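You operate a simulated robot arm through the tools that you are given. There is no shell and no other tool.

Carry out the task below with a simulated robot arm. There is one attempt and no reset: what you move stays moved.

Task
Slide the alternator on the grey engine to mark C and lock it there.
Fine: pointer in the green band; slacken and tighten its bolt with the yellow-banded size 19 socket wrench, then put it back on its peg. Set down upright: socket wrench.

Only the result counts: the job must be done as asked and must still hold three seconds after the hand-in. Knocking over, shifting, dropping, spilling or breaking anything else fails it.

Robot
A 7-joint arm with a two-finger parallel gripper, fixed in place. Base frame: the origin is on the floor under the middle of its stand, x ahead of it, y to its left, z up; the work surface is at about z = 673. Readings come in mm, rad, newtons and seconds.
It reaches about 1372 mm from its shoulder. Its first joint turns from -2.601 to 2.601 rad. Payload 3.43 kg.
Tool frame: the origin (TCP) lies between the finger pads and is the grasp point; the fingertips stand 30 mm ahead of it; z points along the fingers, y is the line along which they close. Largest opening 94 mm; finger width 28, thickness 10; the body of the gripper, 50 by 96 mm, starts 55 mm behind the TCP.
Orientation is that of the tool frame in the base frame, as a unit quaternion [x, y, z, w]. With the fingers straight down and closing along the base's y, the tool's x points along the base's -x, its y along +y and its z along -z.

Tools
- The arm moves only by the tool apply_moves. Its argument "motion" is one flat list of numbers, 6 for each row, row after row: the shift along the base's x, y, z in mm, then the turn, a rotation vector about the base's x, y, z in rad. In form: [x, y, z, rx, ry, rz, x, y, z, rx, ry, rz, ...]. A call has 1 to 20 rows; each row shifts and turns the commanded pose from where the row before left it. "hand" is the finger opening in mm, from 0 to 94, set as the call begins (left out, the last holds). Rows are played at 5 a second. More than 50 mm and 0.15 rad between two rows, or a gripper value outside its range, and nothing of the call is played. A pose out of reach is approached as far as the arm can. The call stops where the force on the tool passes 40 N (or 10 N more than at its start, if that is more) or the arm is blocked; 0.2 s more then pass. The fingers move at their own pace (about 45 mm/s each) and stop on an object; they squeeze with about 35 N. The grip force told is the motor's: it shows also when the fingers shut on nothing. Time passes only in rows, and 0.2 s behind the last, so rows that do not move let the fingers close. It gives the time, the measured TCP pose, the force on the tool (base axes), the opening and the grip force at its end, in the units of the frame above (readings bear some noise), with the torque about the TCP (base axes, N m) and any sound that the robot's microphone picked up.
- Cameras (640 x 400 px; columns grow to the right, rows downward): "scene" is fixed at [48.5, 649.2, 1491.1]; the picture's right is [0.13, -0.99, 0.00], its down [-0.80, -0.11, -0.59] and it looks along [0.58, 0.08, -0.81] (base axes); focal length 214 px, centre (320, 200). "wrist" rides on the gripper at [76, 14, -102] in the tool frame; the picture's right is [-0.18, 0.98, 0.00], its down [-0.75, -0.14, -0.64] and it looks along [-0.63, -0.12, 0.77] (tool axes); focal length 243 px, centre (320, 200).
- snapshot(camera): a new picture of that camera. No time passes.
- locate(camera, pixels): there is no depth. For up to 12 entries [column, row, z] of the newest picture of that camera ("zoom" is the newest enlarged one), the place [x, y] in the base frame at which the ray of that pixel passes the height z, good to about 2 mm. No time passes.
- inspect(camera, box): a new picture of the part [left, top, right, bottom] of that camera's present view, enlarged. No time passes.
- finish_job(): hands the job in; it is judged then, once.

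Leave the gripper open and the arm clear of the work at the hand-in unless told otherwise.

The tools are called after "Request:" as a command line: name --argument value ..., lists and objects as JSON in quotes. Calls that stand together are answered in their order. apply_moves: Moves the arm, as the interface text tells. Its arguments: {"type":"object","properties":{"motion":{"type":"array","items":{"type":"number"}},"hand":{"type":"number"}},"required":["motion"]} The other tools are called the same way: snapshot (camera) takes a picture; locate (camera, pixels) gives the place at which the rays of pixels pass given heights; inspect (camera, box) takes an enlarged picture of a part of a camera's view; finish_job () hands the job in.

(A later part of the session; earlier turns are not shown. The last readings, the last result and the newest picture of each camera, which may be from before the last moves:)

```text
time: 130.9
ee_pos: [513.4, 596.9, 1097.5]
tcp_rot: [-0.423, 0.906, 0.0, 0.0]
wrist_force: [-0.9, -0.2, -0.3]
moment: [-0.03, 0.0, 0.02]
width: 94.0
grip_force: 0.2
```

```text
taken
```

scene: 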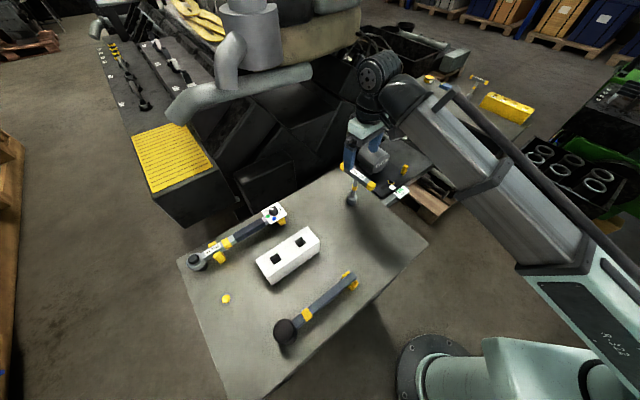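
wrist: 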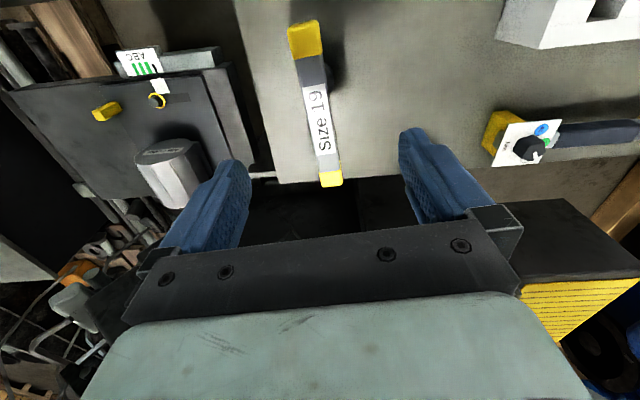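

One row was too long, so nothing moved. I do the sideways move first, then the descent.

Request:
apply_moves --motion '[35, -27, 0, 0, 0, -0.0105, 35, -27, 0, 0, 0, -0.0105, 35, -27, 0, 0, 0, -0.0105, 35, -27, 0, 0, 0, -0.0105, 35, -27, 0, 0, 0, -0.0105, 35, -27, 0, 0, 0, -0.0105, 35, -27, 0, 0, 0, -0.0105, 35, -27, 0, 0, 0, -0.0105, 35, -27, 0, 0, 0, -0.0105, 35, -27, 0, 0, 0, -0.0105, 0, 0, -40, 0, 0, 0, 0, 0, -40, 0, 0, 0, 0, 0, -40, 0, 0, 0, 0, 0, -40, 0, 0, 0, 0, 0, -40, 0, 0, 0]'

Request:
snapshot --camera "wrist"

Request:
snapshot --camera "scene"

```text
time: 134.1
ee_pos: [863.2, 325.4, 897.4]
tcp_rot: [-0.374, 0.927, 0.001, -0.001]
wrist_force: [0.2, -0.2, 0.5]
moment: [0.0, -0.02, 0.0]
width: 94.0
grip_force: 0.0
```

```text
taken
```

wrist: 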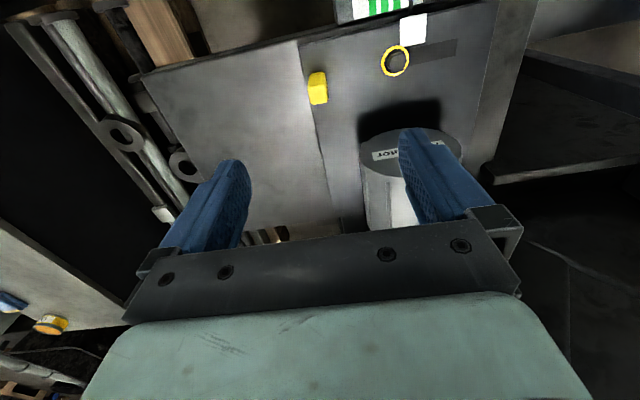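

```text
taken
```

scene: 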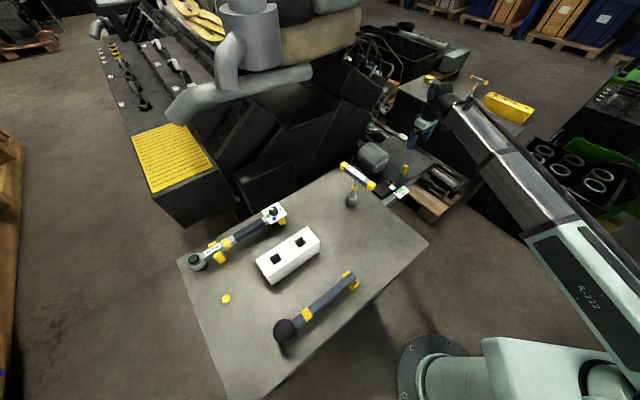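

I zoom in on the slider, lug, bolt and scale in the wrist view.

Request:
inspect --camera "wrist" --box '[280, 0, 480, 125]'

Request:
locate --camera "zoom" --pixels '[[320, 200, 680]]'

Request:
inspect --camera "wrist" --box '[295, 55, 345, 115]'

```text
3.20 times, centred on (380, 62) of wrist
```

zoom: 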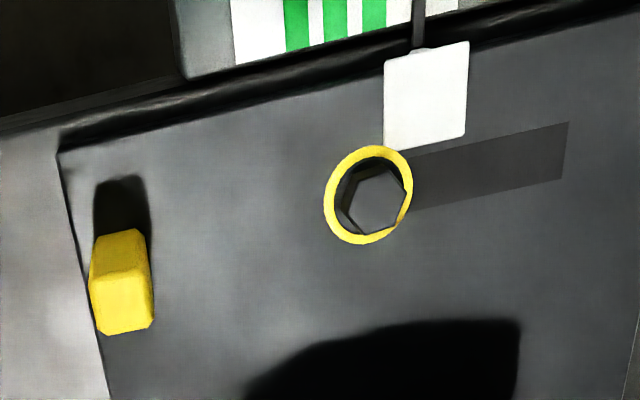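

```text
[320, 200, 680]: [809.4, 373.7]
```

```text
6.67 times, centred on (320, 85) of wrist
```

zoom: 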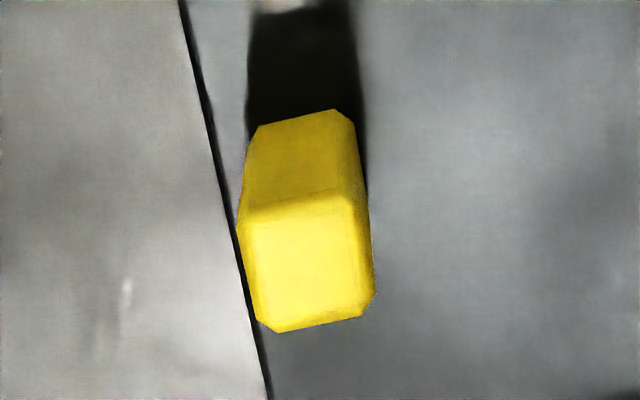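

Request:
locate --camera "zoom" --pixels '[[308, 264, 700], [308, 264, 715], [308, 264, 730], [300, 140, 672], [247, 218, 720], [352, 203, 720], [262, 326, 720], [371, 310, 720], [210, 120, 672], [262, 380, 672]]'

Request:
locate --camera "scene" --pixels '[[405.9, 166.6, 700], [405.9, 166.6, 715], [405.9, 166.6, 730]]'

Request:
inspect --camera "scene" --box '[390, 150, 422, 190]'

```text
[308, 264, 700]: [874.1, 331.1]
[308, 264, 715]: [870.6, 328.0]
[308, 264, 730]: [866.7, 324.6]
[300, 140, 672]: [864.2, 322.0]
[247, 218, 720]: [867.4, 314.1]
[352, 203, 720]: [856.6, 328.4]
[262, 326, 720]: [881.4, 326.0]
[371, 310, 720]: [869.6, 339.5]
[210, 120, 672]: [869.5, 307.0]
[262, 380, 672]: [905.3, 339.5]
```

```text
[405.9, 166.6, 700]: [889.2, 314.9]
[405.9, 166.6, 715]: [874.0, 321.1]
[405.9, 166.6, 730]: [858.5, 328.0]
```

```text
10.00 times, centred on (406, 170) of scene
```

zoom: 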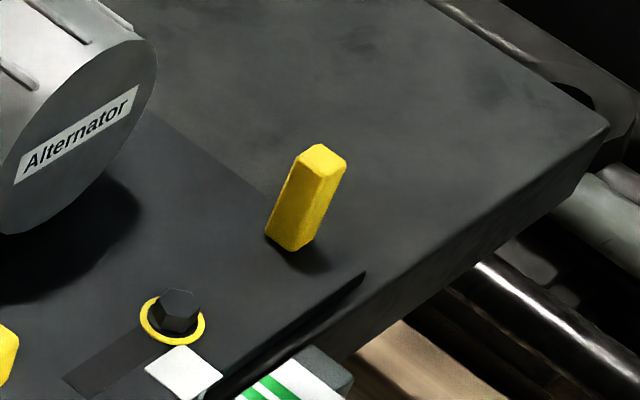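

The lug is about 18 mm square, top at z 720, centre (869, 327), standing on the slider near its edge. I look at the scale and pointer closely to get the distance to band C.

Request:
inspect --camera "scene" --box '[388, 178, 414, 202]'

Request:
locate --camera "zoom" --pixels '[[320, 200, 676]]'

```text
16.00 times, centred on (401, 190) of scene
```

zoom: 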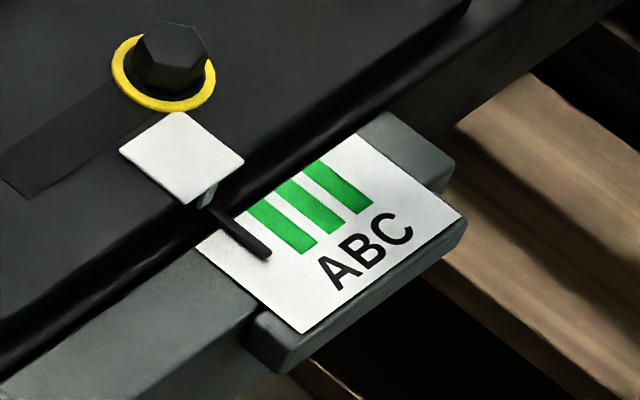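

```text
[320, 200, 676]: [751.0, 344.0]
```

Request:
locate --camera "zoom" --pixels '[[310, 247, 672], [338, 228, 672], [365, 208.5, 672], [267, 255, 672], [267, 255, 676], [228, 222, 676], [302, 332, 672], [463, 218, 672], [198, 247, 672], [357, 135, 672], [0, 178, 672], [205, 40, 684]]'

```text
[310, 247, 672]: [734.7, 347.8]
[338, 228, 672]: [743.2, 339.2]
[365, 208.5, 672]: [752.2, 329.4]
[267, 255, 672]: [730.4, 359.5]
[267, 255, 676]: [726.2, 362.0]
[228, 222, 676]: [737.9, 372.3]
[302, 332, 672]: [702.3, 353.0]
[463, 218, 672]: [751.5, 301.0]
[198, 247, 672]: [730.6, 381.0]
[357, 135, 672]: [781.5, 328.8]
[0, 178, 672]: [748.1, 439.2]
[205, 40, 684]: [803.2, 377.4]
```

The slide direction is about -46.1 degrees and the pointer must travel about 39.5 mm to the middle of band C. I move over the lug with a 60 mm opening and descend to z 770 to check.

Request:
apply_moves --motion '[2.9, 0.8, -40, 0, 0, 0, 2.8, 0.8, -40, 0, 0, 0, 0, 0, -30, 0, 0, 0, 0, 0, -17, 0, 0, 0]' --hand 60

Request:
snapshot --camera "wrist"

Request:
inspect --camera "scene" --box '[380, 140, 430, 200]'

```text
time: 135.1
ee_pos: [870.9, 326.4, 769.3]
tcp_rot: [-0.375, 0.927, 0.001, 0.0]
wrist_force: [-0.7, 1.0, 0.1]
moment: [-0.04, -0.01, -0.02]
width: 59.9
grip_force: 0.0
```

```text
taken
```

wrist: 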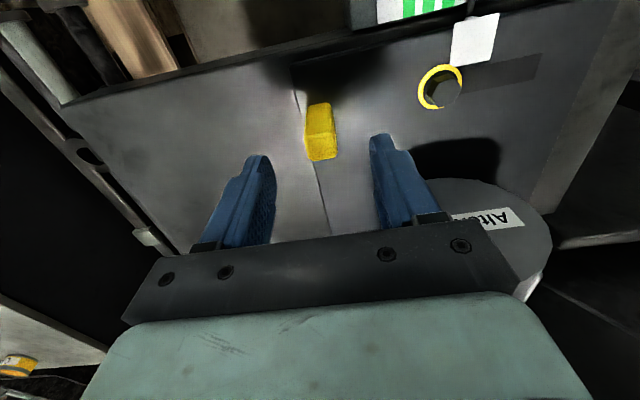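

```text
6.67 times, centred on (405, 170) of scene
```

zoom: 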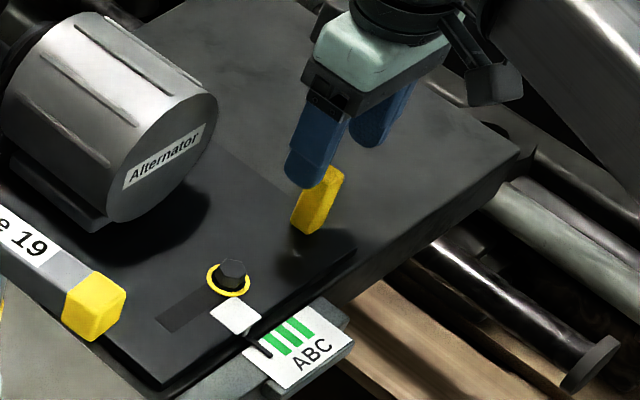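

The lug sits centred at (321,147), exactly where expected. I descend to z 712 and close on it.

Request:
apply_moves --motion '[0, 0, -20, 0, 0, 0, 0, 0, -20, 0, 0, 0, 0, 0, -12, 0, 0, 0, 0, 0, -5, 0, 0, 0]'

Request:
snapshot --camera "wrist"

Request:
apply_moves --motion '[0, 0, 0, 0, 0, 0, 0, 0, 0, 0, 0, 0, 0, 0, 0, 0, 0, 0, 0, 0, 0, 0, 0, 0]' --hand 0

Request:
inspect --camera "scene" --box '[380, 140, 430, 200]'

```text
time: 136.1
ee_pos: [868.8, 327.6, 713.1]
tcp_rot: [-0.375, 0.927, 0.001, 0.0]
wrist_force: [0.0, 0.1, 0.0]
moment: [0.02, 0.01, -0.01]
width: 60.2
grip_force: 0.2
```

```text
taken
```

wrist: 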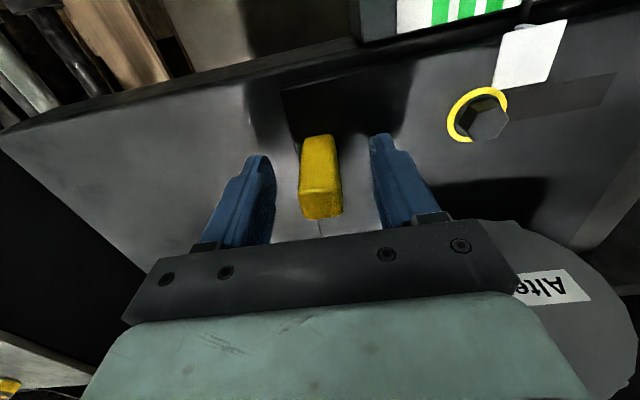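

```text
time: 137.1
ee_pos: [869.7, 326.9, 712.5]
tcp_rot: [-0.375, 0.927, 0.002, -0.001]
wrist_force: [-3.0, 3.1, -1.6]
moment: [-0.02, -0.11, -0.02]
width: 24.6
grip_force: 45.0
```

```text
6.67 times, centred on (405, 170) of scene
```

zoom: 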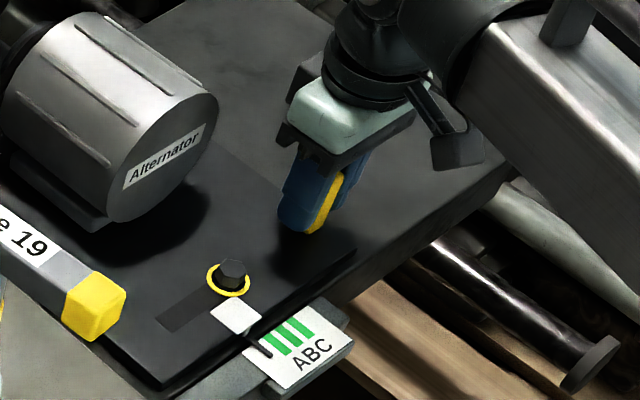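

Gripped. I move along the slide direction, first a short 6 mm, to see the resistance.

Request:
apply_moves --motion '[1.39, -1.44, 0, 0, 0, 0, 2.77, -2.88, 0, 0, 0, 0]'

Request:
inspect --camera "scene" --box '[388, 178, 414, 202]'

```text
time: 137.7
ee_pos: [873.4, 322.9, 713.2]
tcp_rot: [-0.375, 0.927, 0.001, 0.001]
wrist_force: [-4.0, 1.7, 1.9]
moment: [-0.05, -0.05, 0.0]
width: 24.3
grip_force: 44.9
```

```text
16.00 times, centred on (401, 190) of scene
```

zoom: 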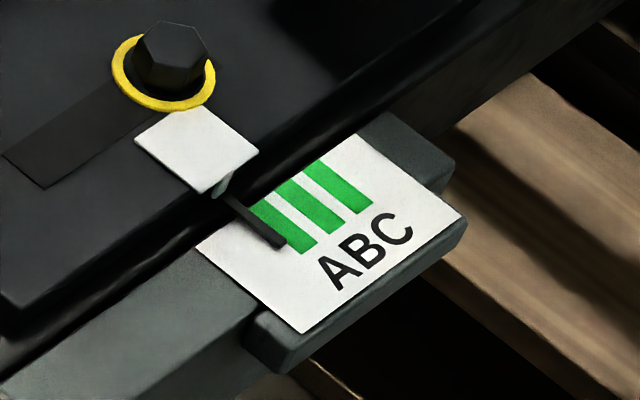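

It slides with only about 4 N. By the picture the pointer has moved about 7.5 mm; about 32 mm remain to the middle of C. I continue in small steps.

Request:
apply_moves --motion '[2.08, -2.16, 0, 0, 0, 0, 3.465, -3.605, 0, 0, 0, 0, 3.465, -3.605, 0, 0, 0, 0, 3.465, -3.605, 0, 0, 0, 0, 3.465, -3.605, 0, 0, 0, 0, 2.08, -2.16, 0, 0, 0, 0]'

Request:
inspect --camera "scene" --box '[388, 178, 414, 202]'

Request:
snapshot --camera "wrist"

```text
time: 139.1
ee_pos: [892.3, 303.4, 712.5]
tcp_rot: [-0.374, 0.927, 0.001, -0.001]
wrist_force: [-1.2, 4.2, 6.3]
moment: [-0.76, 0.58, 0.07]
width: 24.2
grip_force: 45.5
```

```text
16.00 times, centred on (401, 190) of scene
```

zoom: 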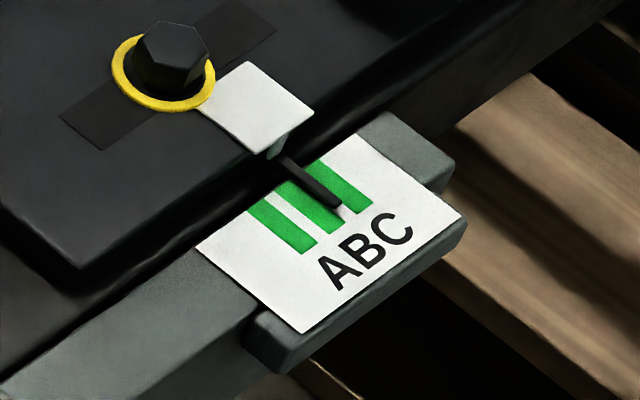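

```text
taken
```

wrist: 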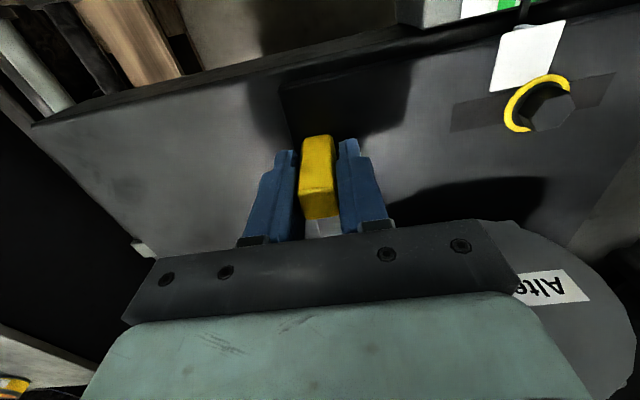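

The pointer is between B and C now. I continue by about 6 mm and look again.

Request:
apply_moves --motion '[1.39, -1.44, 0, 0, 0, 0, 1.39, -1.44, 0, 0, 0, 0, 1.39, -1.44, 0, 0, 0, 0]'

Request:
inspect --camera "scene" --box '[388, 178, 414, 202]'

```text
time: 139.9
ee_pos: [895.6, 300.6, 712.6]
tcp_rot: [-0.375, 0.927, 0.001, 0.0]
wrist_force: [-1.7, 5.0, 7.0]
moment: [-0.45, 0.22, -0.01]
width: 24.7
grip_force: 44.9
```

```text
16.00 times, centred on (401, 190) of scene
```

zoom: 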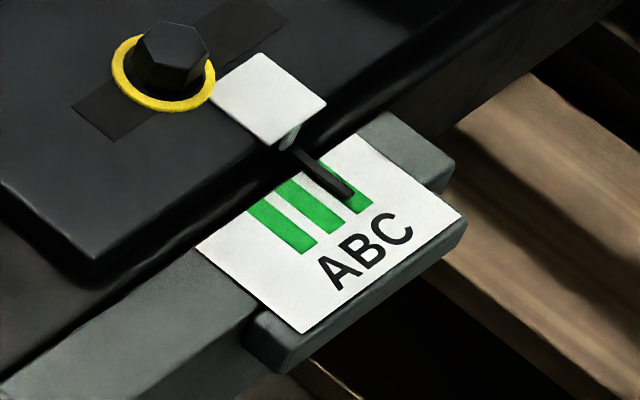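

By the picture the pointer is at about the middle of C, perhaps 1 mm short allowing for its height. I add 1.2 mm, then release and view it from above.

Request:
apply_moves --motion '[0.83, -0.87, 0, 0, 0, 0]'

Request:
apply_moves --motion '[0, 0, 0, 0, 0, 0, 0, 0, 0, 0, 0, 0, 0, 0, 0, 0, 0, 0]' --hand 50

Request:
inspect --camera "scene" --box '[388, 178, 414, 202]'

Request:
snapshot --camera "wrist"

```text
time: 140.3
ee_pos: [896.3, 299.0, 714.0]
tcp_rot: [-0.376, 0.927, 0.0, 0.001]
wrist_force: [-2.8, 3.5, 4.1]
moment: [0.02, -0.28, -0.09]
width: 24.3
grip_force: 45.3
```

```text
time: 141.1
ee_pos: [897.3, 298.0, 712.1]
tcp_rot: [-0.374, 0.927, 0.001, 0.0]
wrist_force: [-0.4, 0.7, 0.8]
moment: [0.02, 0.02, 0.04]
width: 50.0
grip_force: 0.0
```

```text
16.00 times, centred on (401, 190) of scene
```

zoom: 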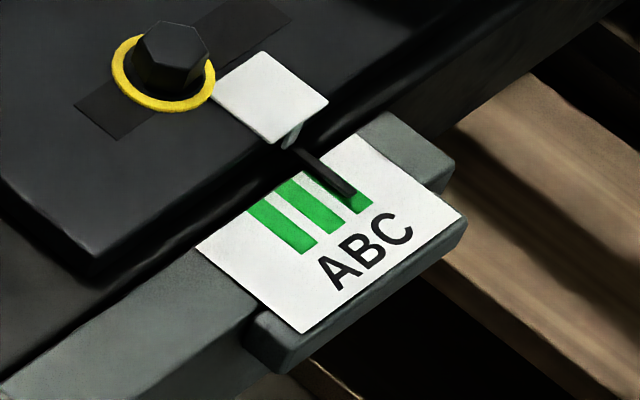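

```text
taken
```

wrist: 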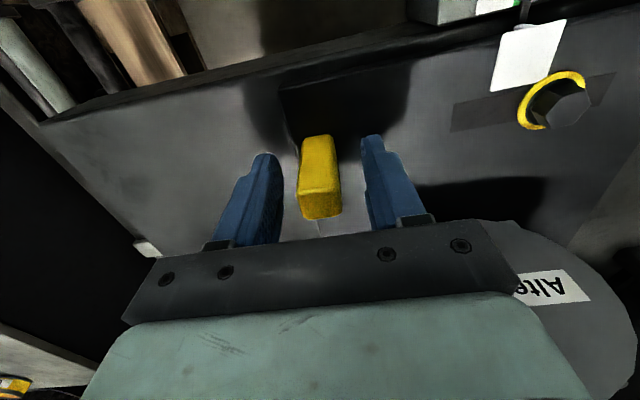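

Released; the pointer stays in C. I raise the hand and go to (792, 356, 870), so the wrist camera looks almost straight down at the scale.

Request:
apply_moves --motion '[0, 0, 15, 0, 0, 0, 0, 0, 30, 0, 0, 0, 0, 0, 40, 0, 0, 0, 0, 0, 40, 0, 0, 0, 0, 0, 33, 0, 0, 0, -35, 19.3, 0, 0, 0, 0, -35, 19.3, 0, 0, 0, 0, -35, 19.4, 0, 0, 0, 0]' --hand 94

Request:
snapshot --camera "wrist"

```text
time: 142.9
ee_pos: [792.5, 356.6, 869.5]
tcp_rot: [-0.374, 0.927, 0.001, 0.0]
wrist_force: [1.2, 0.1, -0.1]
moment: [0.02, 0.03, 0.04]
width: 93.7
grip_force: 0.1
```

```text
taken
```

wrist: 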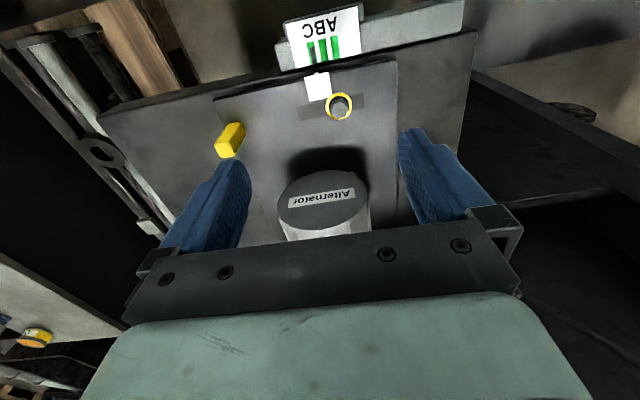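

Request:
inspect --camera "wrist" --box '[280, 0, 370, 75]'

Request:
inspect --camera "wrist" --box '[300, 25, 345, 70]'

```text
5.33 times, centred on (325, 38) of wrist
```

zoom: 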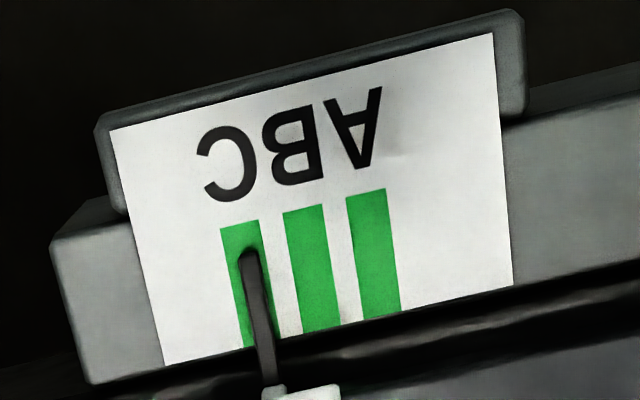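

```text
8.89 times, centred on (322, 48) of wrist
```

zoom: 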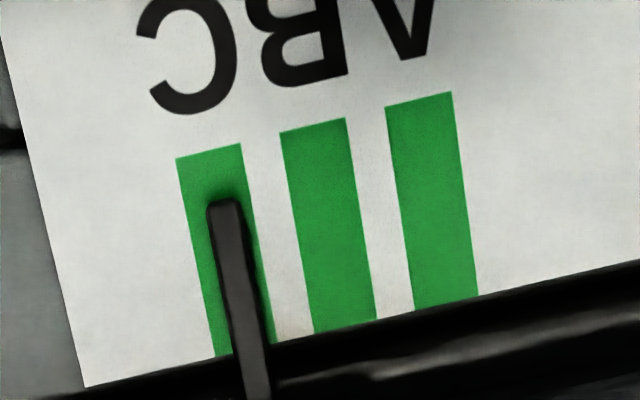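

Seen from above, the pointer lies within green band C, about 0.5 mm from its middle. Now I fetch the wrench: up to z 1100, then over to (513.6, 595.6), turning by +0.107 rad.

Request:
apply_moves --motion '[0, 0, 45, 0, 0, 0, 0, 0, 45, 0, 0, 0, 0, 0, 45, 0, 0, 0, 0, 0, 45, 0, 0, 0, 0, 0, 45, 0, 0, 0, 0, 0, 5, 0, 0, 0]'

Request:
apply_moves --motion '[-34.8, 29.9, 0, 0, 0, 0.0134, -34.8, 29.9, 0, 0, 0, 0.0134, -34.8, 29.9, 0, 0, 0, 0.0134, -34.8, 29.9, 0, 0, 0, 0.0134, -34.8, 29.9, 0, 0, 0, 0.0134, -34.8, 29.9, 0, 0, 0, 0.0134, -34.8, 29.9, 0, 0, 0, 0.0134, -34.8, 29.9, 0, 0, 0, 0.0134]'

Request:
snapshot --camera "wrist"

Request:
inspect --camera "wrist" --box '[260, 10, 380, 200]'

```text
time: 144.3
ee_pos: [791.1, 356.8, 1101.2]
tcp_rot: [-0.375, 0.927, 0.001, 0.0]
wrist_force: [-0.3, -0.6, -0.5]
moment: [0.01, 0.01, -0.02]
width: 94.2
grip_force: 0.1
```

```text
time: 146.1
ee_pos: [514.4, 595.7, 1101.3]
tcp_rot: [-0.424, 0.906, 0.001, -0.001]
wrist_force: [0.2, -0.2, 0.3]
moment: [-0.01, -0.01, 0.0]
width: 94.2
grip_force: 0.1
```

```text
taken
```

wrist: 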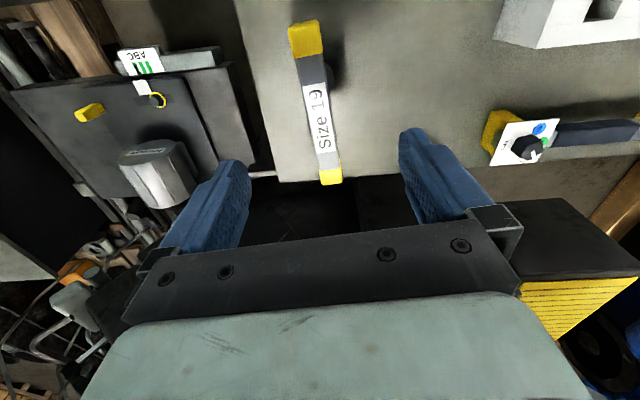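

```text
2.11 times, centred on (320, 105) of wrist
```

zoom: 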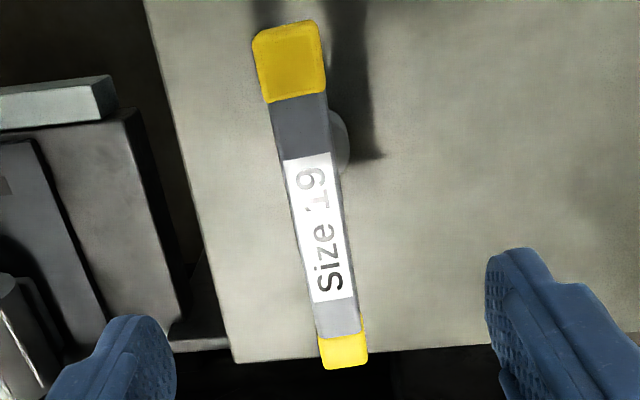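

Request:
locate --camera "zoom" --pixels '[[265, 103, 1010], [325, 93, 1010], [319, 339, 1010], [361, 332, 1010], [253, 38, 1010], [318, 22, 1010], [325, 370, 1010], [367, 364, 1010]]'

```text
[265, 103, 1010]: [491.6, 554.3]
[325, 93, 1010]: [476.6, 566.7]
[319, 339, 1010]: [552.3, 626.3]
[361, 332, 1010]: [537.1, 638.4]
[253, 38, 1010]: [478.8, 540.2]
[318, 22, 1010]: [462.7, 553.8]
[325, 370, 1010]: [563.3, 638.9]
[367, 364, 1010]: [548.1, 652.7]
```

The bar's centre reads (513.8, 596.4) along 50 degrees, right under the hand. I descend to z 1001 and close.

Request:
apply_moves --motion '[0, 0.3, -25, 0, 0, 0, 0, 0, -25, 0, 0, 0, 0, 0, -25, 0, 0, 0, 0, 0, -15, 0, 0, 0, 0, 0, -10, 0, 0, 0]'

Request:
snapshot --camera "wrist"

Request:
apply_moves --motion '[0, 0, 0, 0, 0, 0, 0, 0, 0, 0, 0, 0, 0, 0, 0, 0, 0, 0, 0, 0, 0, 0, 0, 0, 0, 0, 0, 0, 0, 0, 0, 0, 0, 0, 0, 0]' --hand 0

```text
time: 147.3
ee_pos: [512.8, 596.0, 1001.2]
tcp_rot: [-0.424, 0.906, 0.001, -0.001]
wrist_force: [-0.3, 0.2, -0.1]
moment: [-0.03, 0.01, 0.0]
width: 94.0
grip_force: 0.1
```

```text
taken
```

wrist: 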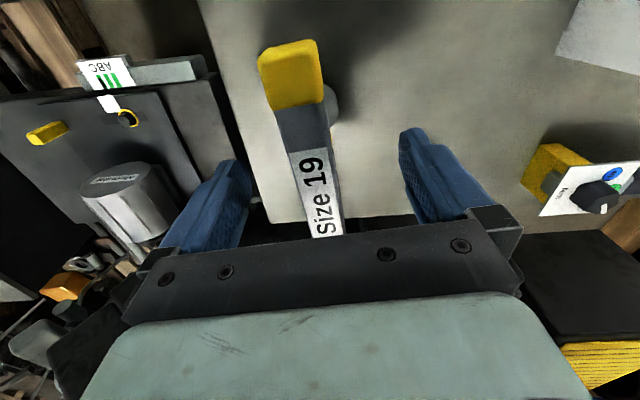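

```text
time: 148.7
ee_pos: [512.6, 595.0, 1001.1]
tcp_rot: [-0.424, 0.906, 0.001, -0.001]
wrist_force: [0.5, -0.9, 1.0]
moment: [-0.05, -0.03, 0.0]
width: 23.9
grip_force: 35.4
```

Gripped at 23.9 mm. I lift gently to about z 1058.

Request:
apply_moves --motion '[0, 0, 2, 0, 0, 0, 0, 0, 4, 0, 0, 0, 0, 0, 6, 0, 0, 0, 0, 0, 8, 0, 0, 0, 0, 0, 8, 0, 0, 0, 0, 0, 8, 0, 0, 0, 0, 0, 8, 0, 0, 0, 0, 0, 6, 0, 0, 0, 0, 0, 4, 0, 0, 0, 0, 0, 2, 0, 0, 0]'

Request:
snapshot --camera "wrist"

```text
time: 150.9
ee_pos: [512.5, 594.9, 1056.5]
tcp_rot: [-0.424, 0.906, 0.001, -0.001]
wrist_force: [0.1, 0.6, -2.9]
moment: [0.01, 0.03, -0.01]
width: 24.1
grip_force: 34.8
```

```text
taken
```

wrist: 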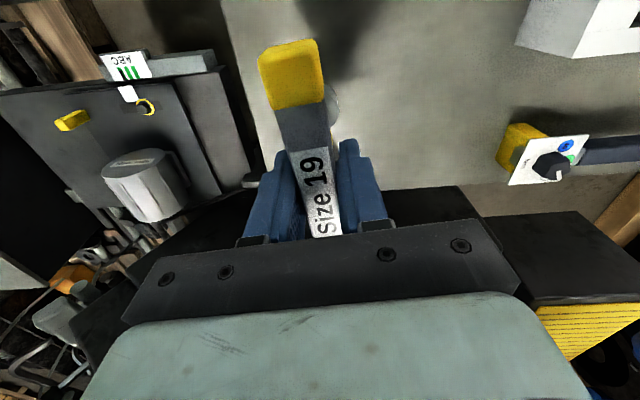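

I carry it back slowly to above the bolt at (799.2, 388.4).

Request:
apply_moves --motion '[2.98, -2.16, 0, 0, 0, 0, 5.96, -4.31, 0, 0, 0, 0, 8.95, -6.47, 0, 0, 0, 0, 11.93, -8.63, 0, 0, 0, 0, 11.93, -8.63, 0, 0, 0, 0, 11.93, -8.63, 0, 0, 0, 0, 11.93, -8.63, 0, 0, 0, 0, 11.93, -8.63, 0, 0, 0, 0, 11.93, -8.63, 0, 0, 0, 0, 11.93, -8.63, 0, 0, 0, 0, 11.93, -8.63, 0, 0, 0, 0, 11.93, -8.63, 0, 0, 0, 0, 8.95, -6.47, 0, 0, 0, 0, 5.96, -4.31, 0, 0, 0, 0, 2.98, -2.16, 0, 0, 0, 0]'

Request:
apply_moves --motion '[2.98, -2.16, 0, 0, 0, 0, 5.96, -4.31, 0, 0, 0, 0, 8.95, -6.47, 0, 0, 0, 0, 11.93, -8.63, 0, 0, 0, 0, 11.93, -8.63, 0, 0, 0, 0, 11.93, -8.63, 0, 0, 0, 0, 11.93, -8.63, 0, 0, 0, 0, 11.93, -8.63, 0, 0, 0, 0, 11.93, -8.63, 0, 0, 0, 0, 11.93, -8.63, 0, 0, 0, 0, 11.93, -8.63, 0, 0, 0, 0, 11.93, -8.63, 0, 0, 0, 0, 8.95, -6.47, 0, 0, 0, 0, 5.96, -4.31, 0, 0, 0, 0, 2.98, -2.16, 0, 0, 0, 0]'

Request:
apply_moves --motion '[0, 0, 0, 0, 0, 0]'

Request:
snapshot --camera "scene"

```text
time: 154.1
ee_pos: [656.4, 491.9, 1057.1]
tcp_rot: [-0.423, 0.906, 0.0, 0.0]
wrist_force: [-0.9, -0.1, -3.6]
moment: [0.01, -0.01, -0.04]
width: 24.4
grip_force: 35.5
```

```text
time: 157.3
ee_pos: [800.1, 389.1, 1057.7]
tcp_rot: [-0.424, 0.906, 0.0, -0.001]
wrist_force: [-0.3, -0.4, -2.0]
moment: [0.0, 0.0, 0.0]
width: 24.2
grip_force: 34.8
```

```text
time: 157.7
ee_pos: [799.0, 388.9, 1055.7]
tcp_rot: [-0.424, 0.906, 0.001, 0.0]
wrist_force: [0.3, 0.4, -1.9]
moment: [-0.03, 0.01, -0.01]
width: 24.0
grip_force: 35.1
```

```text
taken
```

scene: 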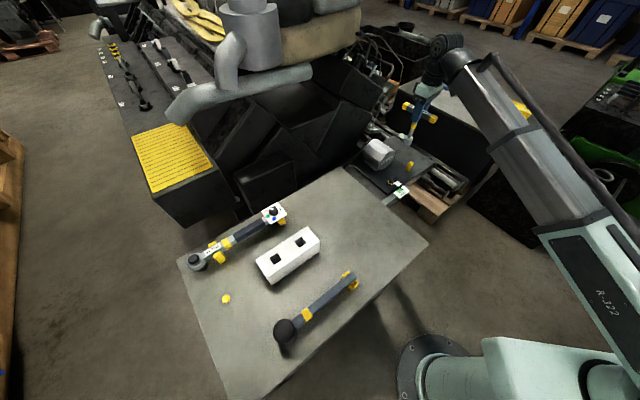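

The wrench hangs over the bolt. I descend gently to about z 840.

Request:
apply_moves --motion '[0, 0, -2, 0, 0, 0, 0, 0, -5, 0, 0, 0, 0, 0, -8, 0, 0, 0, 0, 0, -10, 0, 0, 0, 0, 0, -10, 0, 0, 0, 0, 0, -10, 0, 0, 0, 0, 0, -10, 0, 0, 0, 0, 0, -10, 0, 0, 0, 0, 0, -10, 0, 0, 0, 0, 0, -10, 0, 0, 0, 0, 0, -10, 0, 0, 0, 0, 0, -10, 0, 0, 0, 0, 0, -10, 0, 0, 0, 0, 0, -10, 0, 0, 0, 0, 0, -10, 0, 0, 0, 0, 0, -10, 0, 0, 0, 0, 0, -10, 0, 0, 0, 0, 0, -8, 0, 0, 0, 0, 0, -5, 0, 0, 0, 0, 0, -2, 0, 0, 0]'

Request:
apply_moves --motion '[0, 0, -2, 0, 0, 0, 0, 0, -5, 0, 0, 0, 0, 0, -8, 0, 0, 0, 0, 0, -8, 0, 0, 0, 0, 0, -8, 0, 0, 0, 0, 0, -8, 0, 0, 0, 0, 0, -5, 0, 0, 0, 0, 0, -3, 0, 0, 0]'

Request:
inspect --camera "scene" --box '[380, 155, 412, 190]'

Request:
inspect --camera "wrist" --box '[230, 0, 400, 130]'

```text
time: 161.9
ee_pos: [798.8, 388.7, 886.0]
tcp_rot: [-0.423, 0.906, 0.0, 0.0]
wrist_force: [0.2, -0.9, -3.4]
moment: [-0.01, 0.01, -0.01]
width: 24.4
grip_force: 35.1
```

```text
time: 163.7
ee_pos: [799.1, 388.2, 839.5]
tcp_rot: [-0.424, 0.906, 0.001, -0.001]
wrist_force: [-0.1, -0.3, -2.8]
moment: [-0.01, 0.04, 0.01]
width: 24.0
grip_force: 35.1
```

```text
11.43 times, centred on (396, 172) of scene
```

zoom: 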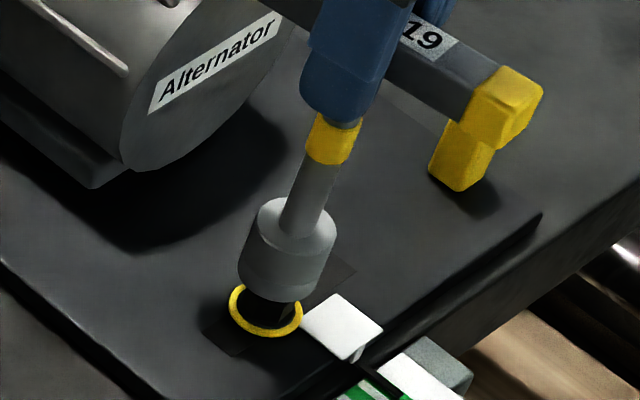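

```text
3.08 times, centred on (315, 65) of wrist
```

zoom: 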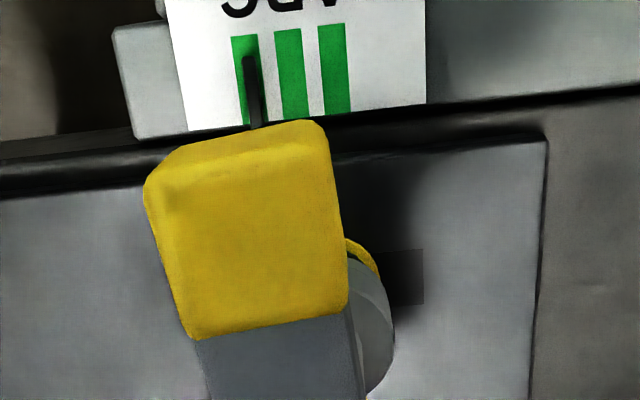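

The pointer is still in C. I lower onto the bolt in small steps, watching the forces.

Request:
apply_moves --motion '[0, 0, -2, 0, 0, 0, 0, 0, -4, 0, 0, 0, 0, 0, -4, 0, 0, 0, 0, 0, -2, 0, 0, 0]'

Request:
apply_moves --motion '[0, 0, -2, 0, 0, 0]'

Request:
apply_moves --motion '[0, 0, -2, 0, 0, 0]'

Request:
apply_moves --motion '[0, 0, -2, 0, 0, 0]'

```text
time: 164.7
ee_pos: [799.8, 389.0, 827.3]
tcp_rot: [-0.424, 0.906, 0.001, 0.0]
wrist_force: [0.3, 0.3, -2.2]
moment: [-0.01, -0.02, -0.01]
width: 24.2
grip_force: 35.0
```

```text
time: 165.1
ee_pos: [799.6, 389.7, 826.2]
tcp_rot: [-0.422, 0.906, 0.002, 0.0]
wrist_force: [0.1, -0.6, -4.4]
moment: [-0.02, 0.01, -0.04]
width: 24.3
grip_force: 34.9
```

```text
time: 165.5
ee_pos: [799.9, 390.1, 823.1]
tcp_rot: [-0.423, 0.906, 0.001, 0.0]
wrist_force: [-0.2, 0.1, -3.0]
moment: [0.02, 0.05, -0.02]
width: 24.2
grip_force: 34.5
```

```text
time: 165.9
ee_pos: [799.8, 388.6, 821.7]
tcp_rot: [-0.423, 0.906, 0.0, 0.0]
wrist_force: [0.3, 0.0, -2.5]
moment: [-0.03, 0.0, -0.03]
width: 24.2
grip_force: 35.1
```

No contact force; the socket enters over the head. I continue.

Request:
apply_moves --motion '[0, 0, -1.5, 0, 0, 0]'

Request:
apply_moves --motion '[0, 0, -1.5, 0, 0, 0]'

Request:
apply_moves --motion '[0, 0, -1, 0, 0, 0]'

Request:
apply_moves --motion '[0, 0, -1, 0, 0, 0]'

```text
time: 166.3
ee_pos: [799.5, 389.7, 820.0]
tcp_rot: [-0.423, 0.906, 0.001, 0.0]
wrist_force: [0.3, -0.7, -3.2]
moment: [-0.04, 0.0, 0.01]
width: 24.3
grip_force: 35.6
```

```text
time: 166.7
ee_pos: [798.1, 389.0, 819.1]
tcp_rot: [-0.423, 0.906, 0.0, -0.001]
wrist_force: [-0.2, -0.4, 4.3]
moment: [-0.08, 0.03, 0.03]
width: 24.0
grip_force: 34.8
```

```text
time: 167.1
ee_pos: [798.4, 389.4, 818.9]
tcp_rot: [-0.423, 0.906, 0.001, 0.0]
wrist_force: [-1.0, -0.1, 19.1]
moment: [-0.04, 0.11, 0.01]
width: 24.2
grip_force: 34.7
```

```text
time: 167.5
ee_pos: [798.2, 389.1, 819.0]
tcp_rot: [-0.423, 0.906, 0.001, 0.001]
wrist_force: [0.4, 0.2, 31.7]
moment: [0.02, -0.01, 0.01]
width: 24.5
grip_force: 34.8
```

Seated at z 818.5. I relieve the push, then turn clockwise to tighten, reading the torque.

Request:
apply_moves --motion '[0, 0, 1.2, 0, 0, 0]'

Request:
apply_moves --motion '[0, 0, 0, 0, 0, -0.04, 0, 0, 0, 0, 0, -0.05, 0, 0, 0, 0, 0, -0.05]'

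Request:
apply_moves --motion '[0, 0, 0, 0, 0, -0.05, 0, 0, 0, 0, 0, -0.06, 0, 0, 0, 0, 0, -0.06, 0, 0, 0, 0, 0, -0.05]'

Request:
inspect --camera "scene" --box '[380, 155, 412, 190]'

```text
time: 167.9
ee_pos: [799.5, 389.6, 818.0]
tcp_rot: [-0.423, 0.906, 0.002, 0.001]
wrist_force: [0.5, 1.7, 22.0]
moment: [0.1, -0.18, -0.01]
width: 24.1
grip_force: 35.3
```

```text
time: 168.7
ee_pos: [799.5, 389.3, 818.7]
tcp_rot: [-0.359, 0.933, 0.0, 0.0]
wrist_force: [2.8, 1.4, 17.8]
moment: [0.14, -0.25, -0.01]
width: 24.4
grip_force: 35.1
```

```text
time: 169.7
ee_pos: [799.2, 387.6, 818.0]
tcp_rot: [-0.255, 0.967, 0.001, 0.0]
wrist_force: [2.8, 2.7, 12.4]
moment: [0.29, -0.31, -0.01]
width: 24.2
grip_force: 35.5
```

```text
11.43 times, centred on (396, 172) of scene
```

zoom: 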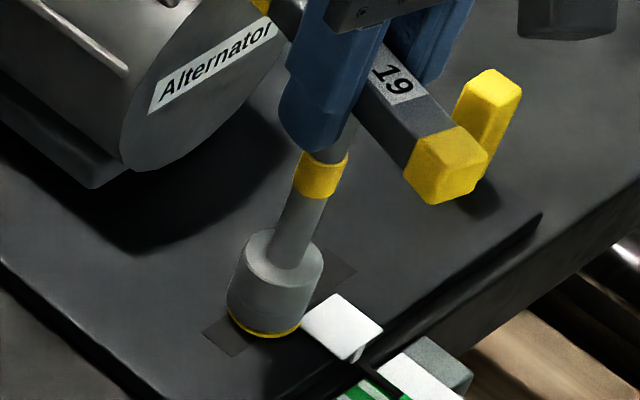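

The push lessens as the bolt screws in. I continue clockwise, with a slight lateral correction of (+0.5, +0.4).

Request:
apply_moves --motion '[0.5, 0.4, 0, 0, 0, -0.05, 0, 0, 0, 0, 0, -0.06, 0, 0, 0, 0, 0, -0.06, 0, 0, 0, 0, 0, -0.05]'

Request:
apply_moves --motion '[0, 0, 0, 0, 0, -0.05, 0, 0, 0, 0, 0, -0.06, 0, 0, 0, 0, 0, -0.06, 0, 0, 0, 0, 0, -0.05]'

Request:
apply_moves --motion '[0, 0, 0, 0, 0, -0.05, 0, 0, 0, 0, 0, -0.06, 0, 0, 0, 0, 0, -0.06, 0, 0, 0, 0, 0, -0.05]'

```text
time: 170.7
ee_pos: [799.7, 389.1, 816.8]
tcp_rot: [-0.147, 0.989, 0.001, -0.002]
wrist_force: [-0.8, -1.6, 0.7]
moment: [-0.13, 0.1, 0.07]
width: 24.5
grip_force: 35.5
```

```text
time: 171.7
ee_pos: [799.3, 389.3, 818.4]
tcp_rot: [-0.038, 0.999, 0.001, 0.001]
wrist_force: [-2.3, -1.1, -4.0]
moment: [-0.23, 0.19, 0.27]
width: 24.1
grip_force: 34.9
```

```text
time: 172.7
ee_pos: [799.8, 389.5, 817.8]
tcp_rot: [0.072, 0.997, 0.0, 0.0]
wrist_force: [-1.3, -1.3, -3.5]
moment: [-0.13, 0.15, 0.36]
width: 24.3
grip_force: 35.1
```

The tightening torque is rising (0.27, then 0.36 Nm). I turn further towards the original locked angle of -16.6 degrees and look at the ring.

Request:
apply_moves --motion '[0, 0, 0, 0, 0, -0.04, 0, 0, 0, 0, 0, -0.05, 0, 0, 0, 0, 0, -0.05]'

Request:
inspect --camera "scene" --box '[380, 155, 412, 190]'

Request:
inspect --camera "scene" --box '[388, 178, 414, 202]'

```text
time: 173.5
ee_pos: [799.4, 389.8, 818.3]
tcp_rot: [0.142, 0.99, 0.001, 0.0]
wrist_force: [0.6, 0.7, -2.7]
moment: [0.03, -0.02, 0.51]
width: 24.3
grip_force: 35.0
```

```text
11.43 times, centred on (396, 172) of scene
```

zoom: 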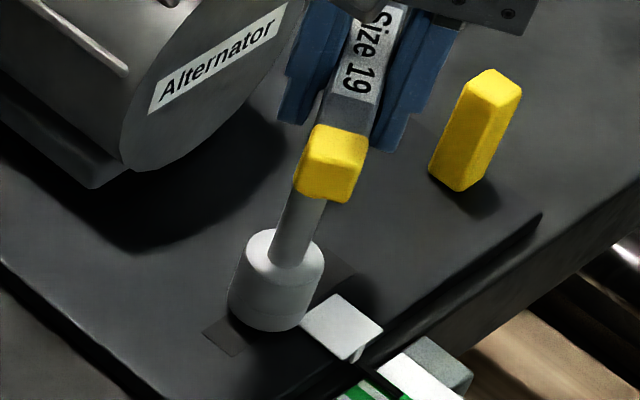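

```text
16.00 times, centred on (401, 190) of scene
```

zoom: 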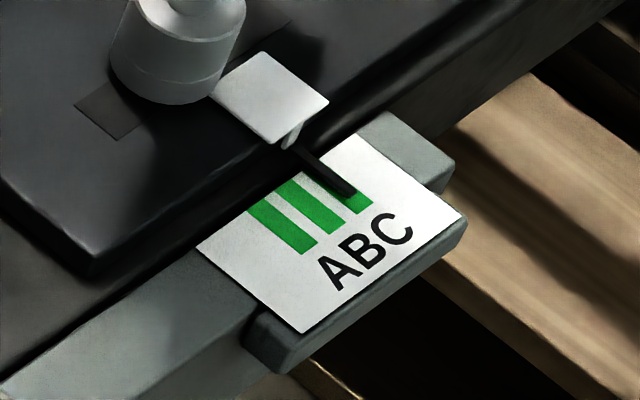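

The yellow ring is gone and the torque is 0.51 Nm: the bolt is tight again, and the pointer is still in C. I add a little more turn to be sure.

Request:
apply_moves --motion '[0, 0, 0, 0, 0, -0.03, 0, 0, 0, 0, 0, -0.03]'

Request:
apply_moves --motion '[0, 0, 0, 0, 0, -0.03, 0, 0, 0, 0, 0, -0.03]'

```text
time: 174.1
ee_pos: [799.5, 390.3, 817.9]
tcp_rot: [0.172, 0.985, 0.001, 0.0]
wrist_force: [-0.5, 0.0, -2.8]
moment: [0.02, -0.01, 0.57]
width: 24.2
grip_force: 35.1
```

```text
time: 174.7
ee_pos: [798.9, 390.8, 818.5]
tcp_rot: [0.201, 0.98, 0.001, 0.0]
wrist_force: [0.0, -0.6, -2.6]
moment: [0.03, 0.0, 0.62]
width: 24.4
grip_force: 35.1
```

The torque has reached 0.62 Nm, more than at the start. I relieve the twist slightly so the socket comes off freely, watching that no loosening torque builds up.

Request:
apply_moves --motion '[0, 0, 0, 0, 0, 0.015]'

Request:
apply_moves --motion '[0, 0, 0, 0, 0, 0.01]'

```text
time: 175.1
ee_pos: [800.4, 390.9, 817.4]
tcp_rot: [0.193, 0.981, 0.0, 0.001]
wrist_force: [-0.7, -0.4, -3.1]
moment: [-0.01, 0.03, 0.31]
width: 24.4
grip_force: 34.5
```

```text
time: 175.5
ee_pos: [800.3, 389.3, 818.5]
tcp_rot: [0.19, 0.982, 0.001, 0.0]
wrist_force: [0.9, 0.1, -3.6]
moment: [0.03, 0.0, 0.13]
width: 24.2
grip_force: 35.6
```

The twist is down to 0.13 Nm. I take off a last bit and lift straight up slowly.

Request:
apply_moves --motion '[0, 0, 0, 0, 0, 0.006]'

Request:
apply_moves --motion '[0, 0, 1, 0, 0, 0, 0, 0, 2, 0, 0, 0, 0, 0, 3, 0, 0, 0, 0, 0, 4, 0, 0, 0, 0, 0, 6, 0, 0, 0, 0, 0, 8, 0, 0, 0, 0, 0, 8, 0, 0, 0, 0, 0, 8, 0, 0, 0, 0, 0, 8, 0, 0, 0, 0, 0, 8, 0, 0, 0, 0, 0, 6, 0, 0, 0, 0, 0, 4, 0, 0, 0, 0, 0, 2, 0, 0, 0]'

Request:
inspect --camera "scene" --box '[378, 155, 418, 200]'

Request:
snapshot --camera "wrist"

```text
time: 175.9
ee_pos: [799.6, 390.8, 818.4]
tcp_rot: [0.186, 0.983, 0.001, 0.0]
wrist_force: [0.2, -0.6, -3.8]
moment: [-0.01, 0.01, 0.11]
width: 24.1
grip_force: 35.0
```

```text
time: 178.7
ee_pos: [800.1, 390.6, 885.6]
tcp_rot: [0.185, 0.983, 0.001, 0.0]
wrist_force: [-1.5, 0.1, -3.3]
moment: [0.0, 0.06, 0.0]
width: 24.2
grip_force: 35.4
```

```text
8.89 times, centred on (398, 178) of scene
```

zoom: 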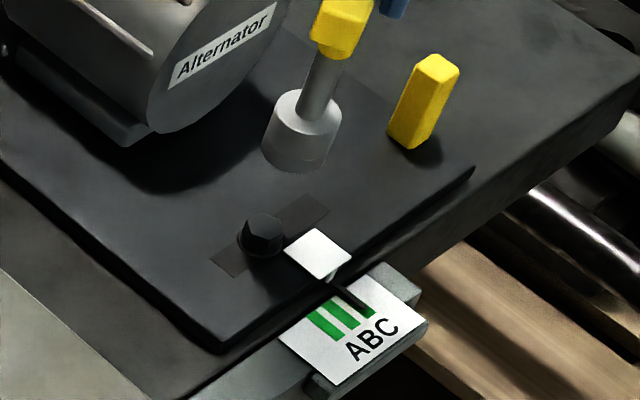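

```text
taken
```

wrist: 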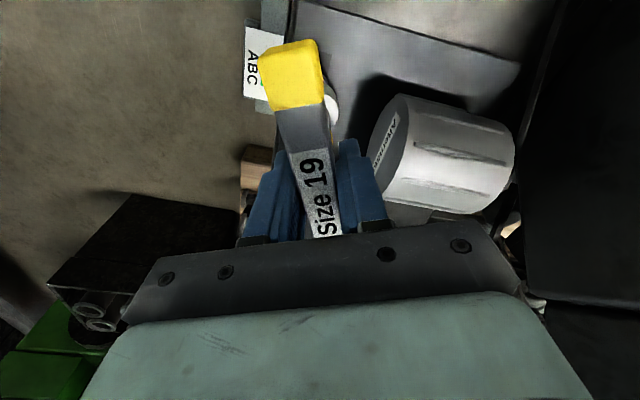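

The bolt is locked (no ring) and the pointer is in C. Now back to the peg: first up to about z 1143, gently.

Request:
apply_moves --motion '[0, 0, 2, 0, 0, 0, 0, 0, 5, 0, 0, 0, 0, 0, 8, 0, 0, 0, 0, 0, 10, 0, 0, 0, 0, 0, 10, 0, 0, 0, 0, 0, 10, 0, 0, 0, 0, 0, 10, 0, 0, 0, 0, 0, 10, 0, 0, 0, 0, 0, 10, 0, 0, 0, 0, 0, 10, 0, 0, 0, 0, 0, 10, 0, 0, 0, 0, 0, 10, 0, 0, 0, 0, 0, 10, 0, 0, 0, 0, 0, 10, 0, 0, 0, 0, 0, 10, 0, 0, 0, 0, 0, 10, 0, 0, 0, 0, 0, 10, 0, 0, 0, 0, 0, 8, 0, 0, 0, 0, 0, 5, 0, 0, 0, 0, 0, 2, 0, 0, 0]'

Request:
apply_moves --motion '[0, 0, 2, 0, 0, 0, 0, 0, 5, 0, 0, 0, 0, 0, 8, 0, 0, 0, 0, 0, 10, 0, 0, 0, 0, 0, 10, 0, 0, 0, 0, 0, 10, 0, 0, 0, 0, 0, 10, 0, 0, 0, 0, 0, 10, 0, 0, 0, 0, 0, 8, 0, 0, 0, 0, 0, 8, 0, 0, 0, 0, 0, 5, 0, 0, 0, 0, 0, 2, 0, 0, 0]'

Request:
inspect --camera "scene" --box '[378, 160, 418, 205]'

```text
time: 182.9
ee_pos: [800.1, 389.2, 1055.2]
tcp_rot: [0.186, 0.983, 0.001, 0.001]
wrist_force: [-0.4, -0.1, -3.1]
moment: [0.01, -0.02, 0.01]
width: 24.3
grip_force: 34.8
```

```text
time: 185.5
ee_pos: [798.4, 389.7, 1144.4]
tcp_rot: [0.186, 0.983, 0.001, -0.001]
wrist_force: [-0.6, 0.8, -3.0]
moment: [-0.01, 0.01, -0.03]
width: 24.2
grip_force: 34.6
```

```text
8.89 times, centred on (398, 182) of scene
```

zoom: 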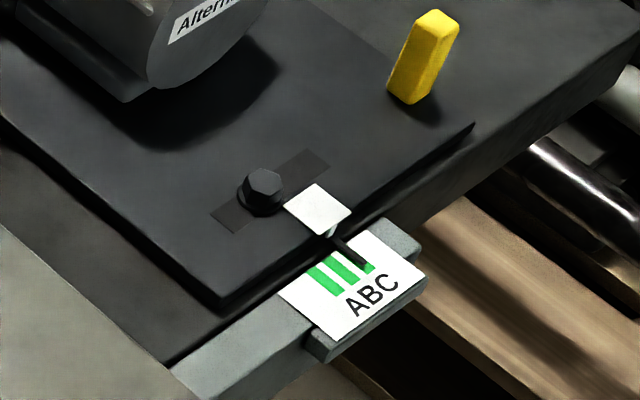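

I travel back along the same path: first leg to about (741, 577), turning slowly.

Request:
apply_moves --motion '[-1.05, 3.35, 0, 0, 0, 0.0048, -2.09, 6.7, 0, 0, 0, 0.0097, -3.14, 10.05, 0, 0, 0, 0.0145, -4.18, 13.4, 0, 0, 0, 0.0193, -4.18, 13.4, 0, 0, 0, 0.0193, -4.18, 13.4, 0, 0, 0, 0.0193, -4.18, 13.4, 0, 0, 0, 0.0193, -4.18, 13.4, 0, 0, 0, 0.0193, -4.18, 13.4, 0, 0, 0, 0.0193, -4.18, 13.4, 0, 0, 0, 0.0193, -4.18, 13.4, 0, 0, 0, 0.0193, -4.18, 13.4, 0, 0, 0, 0.0193, -4.18, 13.4, 0, 0, 0, 0.0193, -4.18, 13.4, 0, 0, 0, 0.0193, -3.14, 10.05, 0, 0, 0, 0.0145, -2.09, 6.7, 0, 0, 0, 0.0097, -1.05, 3.35, 0, 0, 0, 0.0048]'

Request:
apply_moves --motion '[-3.35, 1.9, 0, 0, 0, 0.0048, -6.69, 3.8, 0, 0, 0, 0.0097, -10.04, 5.7, 0, 0, 0, 0.0145, -13.38, 7.6, 0, 0, 0, 0.0193, -13.38, 7.6, 0, 0, 0, 0.0193, -13.38, 7.6, 0, 0, 0, 0.0193, -13.38, 7.6, 0, 0, 0, 0.0193, -13.38, 7.6, 0, 0, 0, 0.0193, -13.38, 7.6, 0, 0, 0, 0.0193, -13.38, 7.6, 0, 0, 0, 0.0193, -13.38, 7.6, 0, 0, 0, 0.0193, -13.38, 7.6, 0, 0, 0, 0.0193, -13.38, 7.6, 0, 0, 0, 0.0193, -13.38, 7.6, 0, 0, 0, 0.0193, -13.38, 7.6, 0, 0, 0, 0.0193, -10.04, 5.7, 0, 0, 0, 0.0145, -6.69, 3.8, 0, 0, 0, 0.0097, -3.35, 1.9, 0, 0, 0, 0.0048]'

Request:
snapshot --camera "wrist"

```text
time: 189.1
ee_pos: [740.5, 578.2, 1143.2]
tcp_rot: [0.05, 0.999, 0.001, -0.001]
wrist_force: [0.0, -0.1, -4.4]
moment: [0.03, 0.02, 0.0]
width: 24.0
grip_force: 35.3
```

```text
time: 192.9
ee_pos: [539.7, 692.4, 1143.6]
tcp_rot: [-0.094, 0.996, 0.001, 0.0]
wrist_force: [0.4, 0.4, -2.7]
moment: [0.0, 0.0, 0.0]
width: 24.3
grip_force: 34.7
```

```text
taken
```

wrist: 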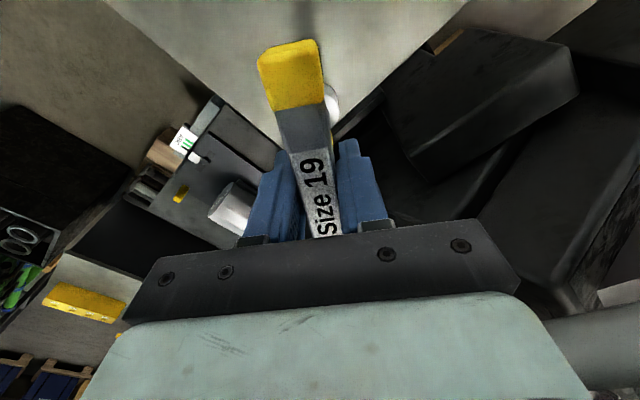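

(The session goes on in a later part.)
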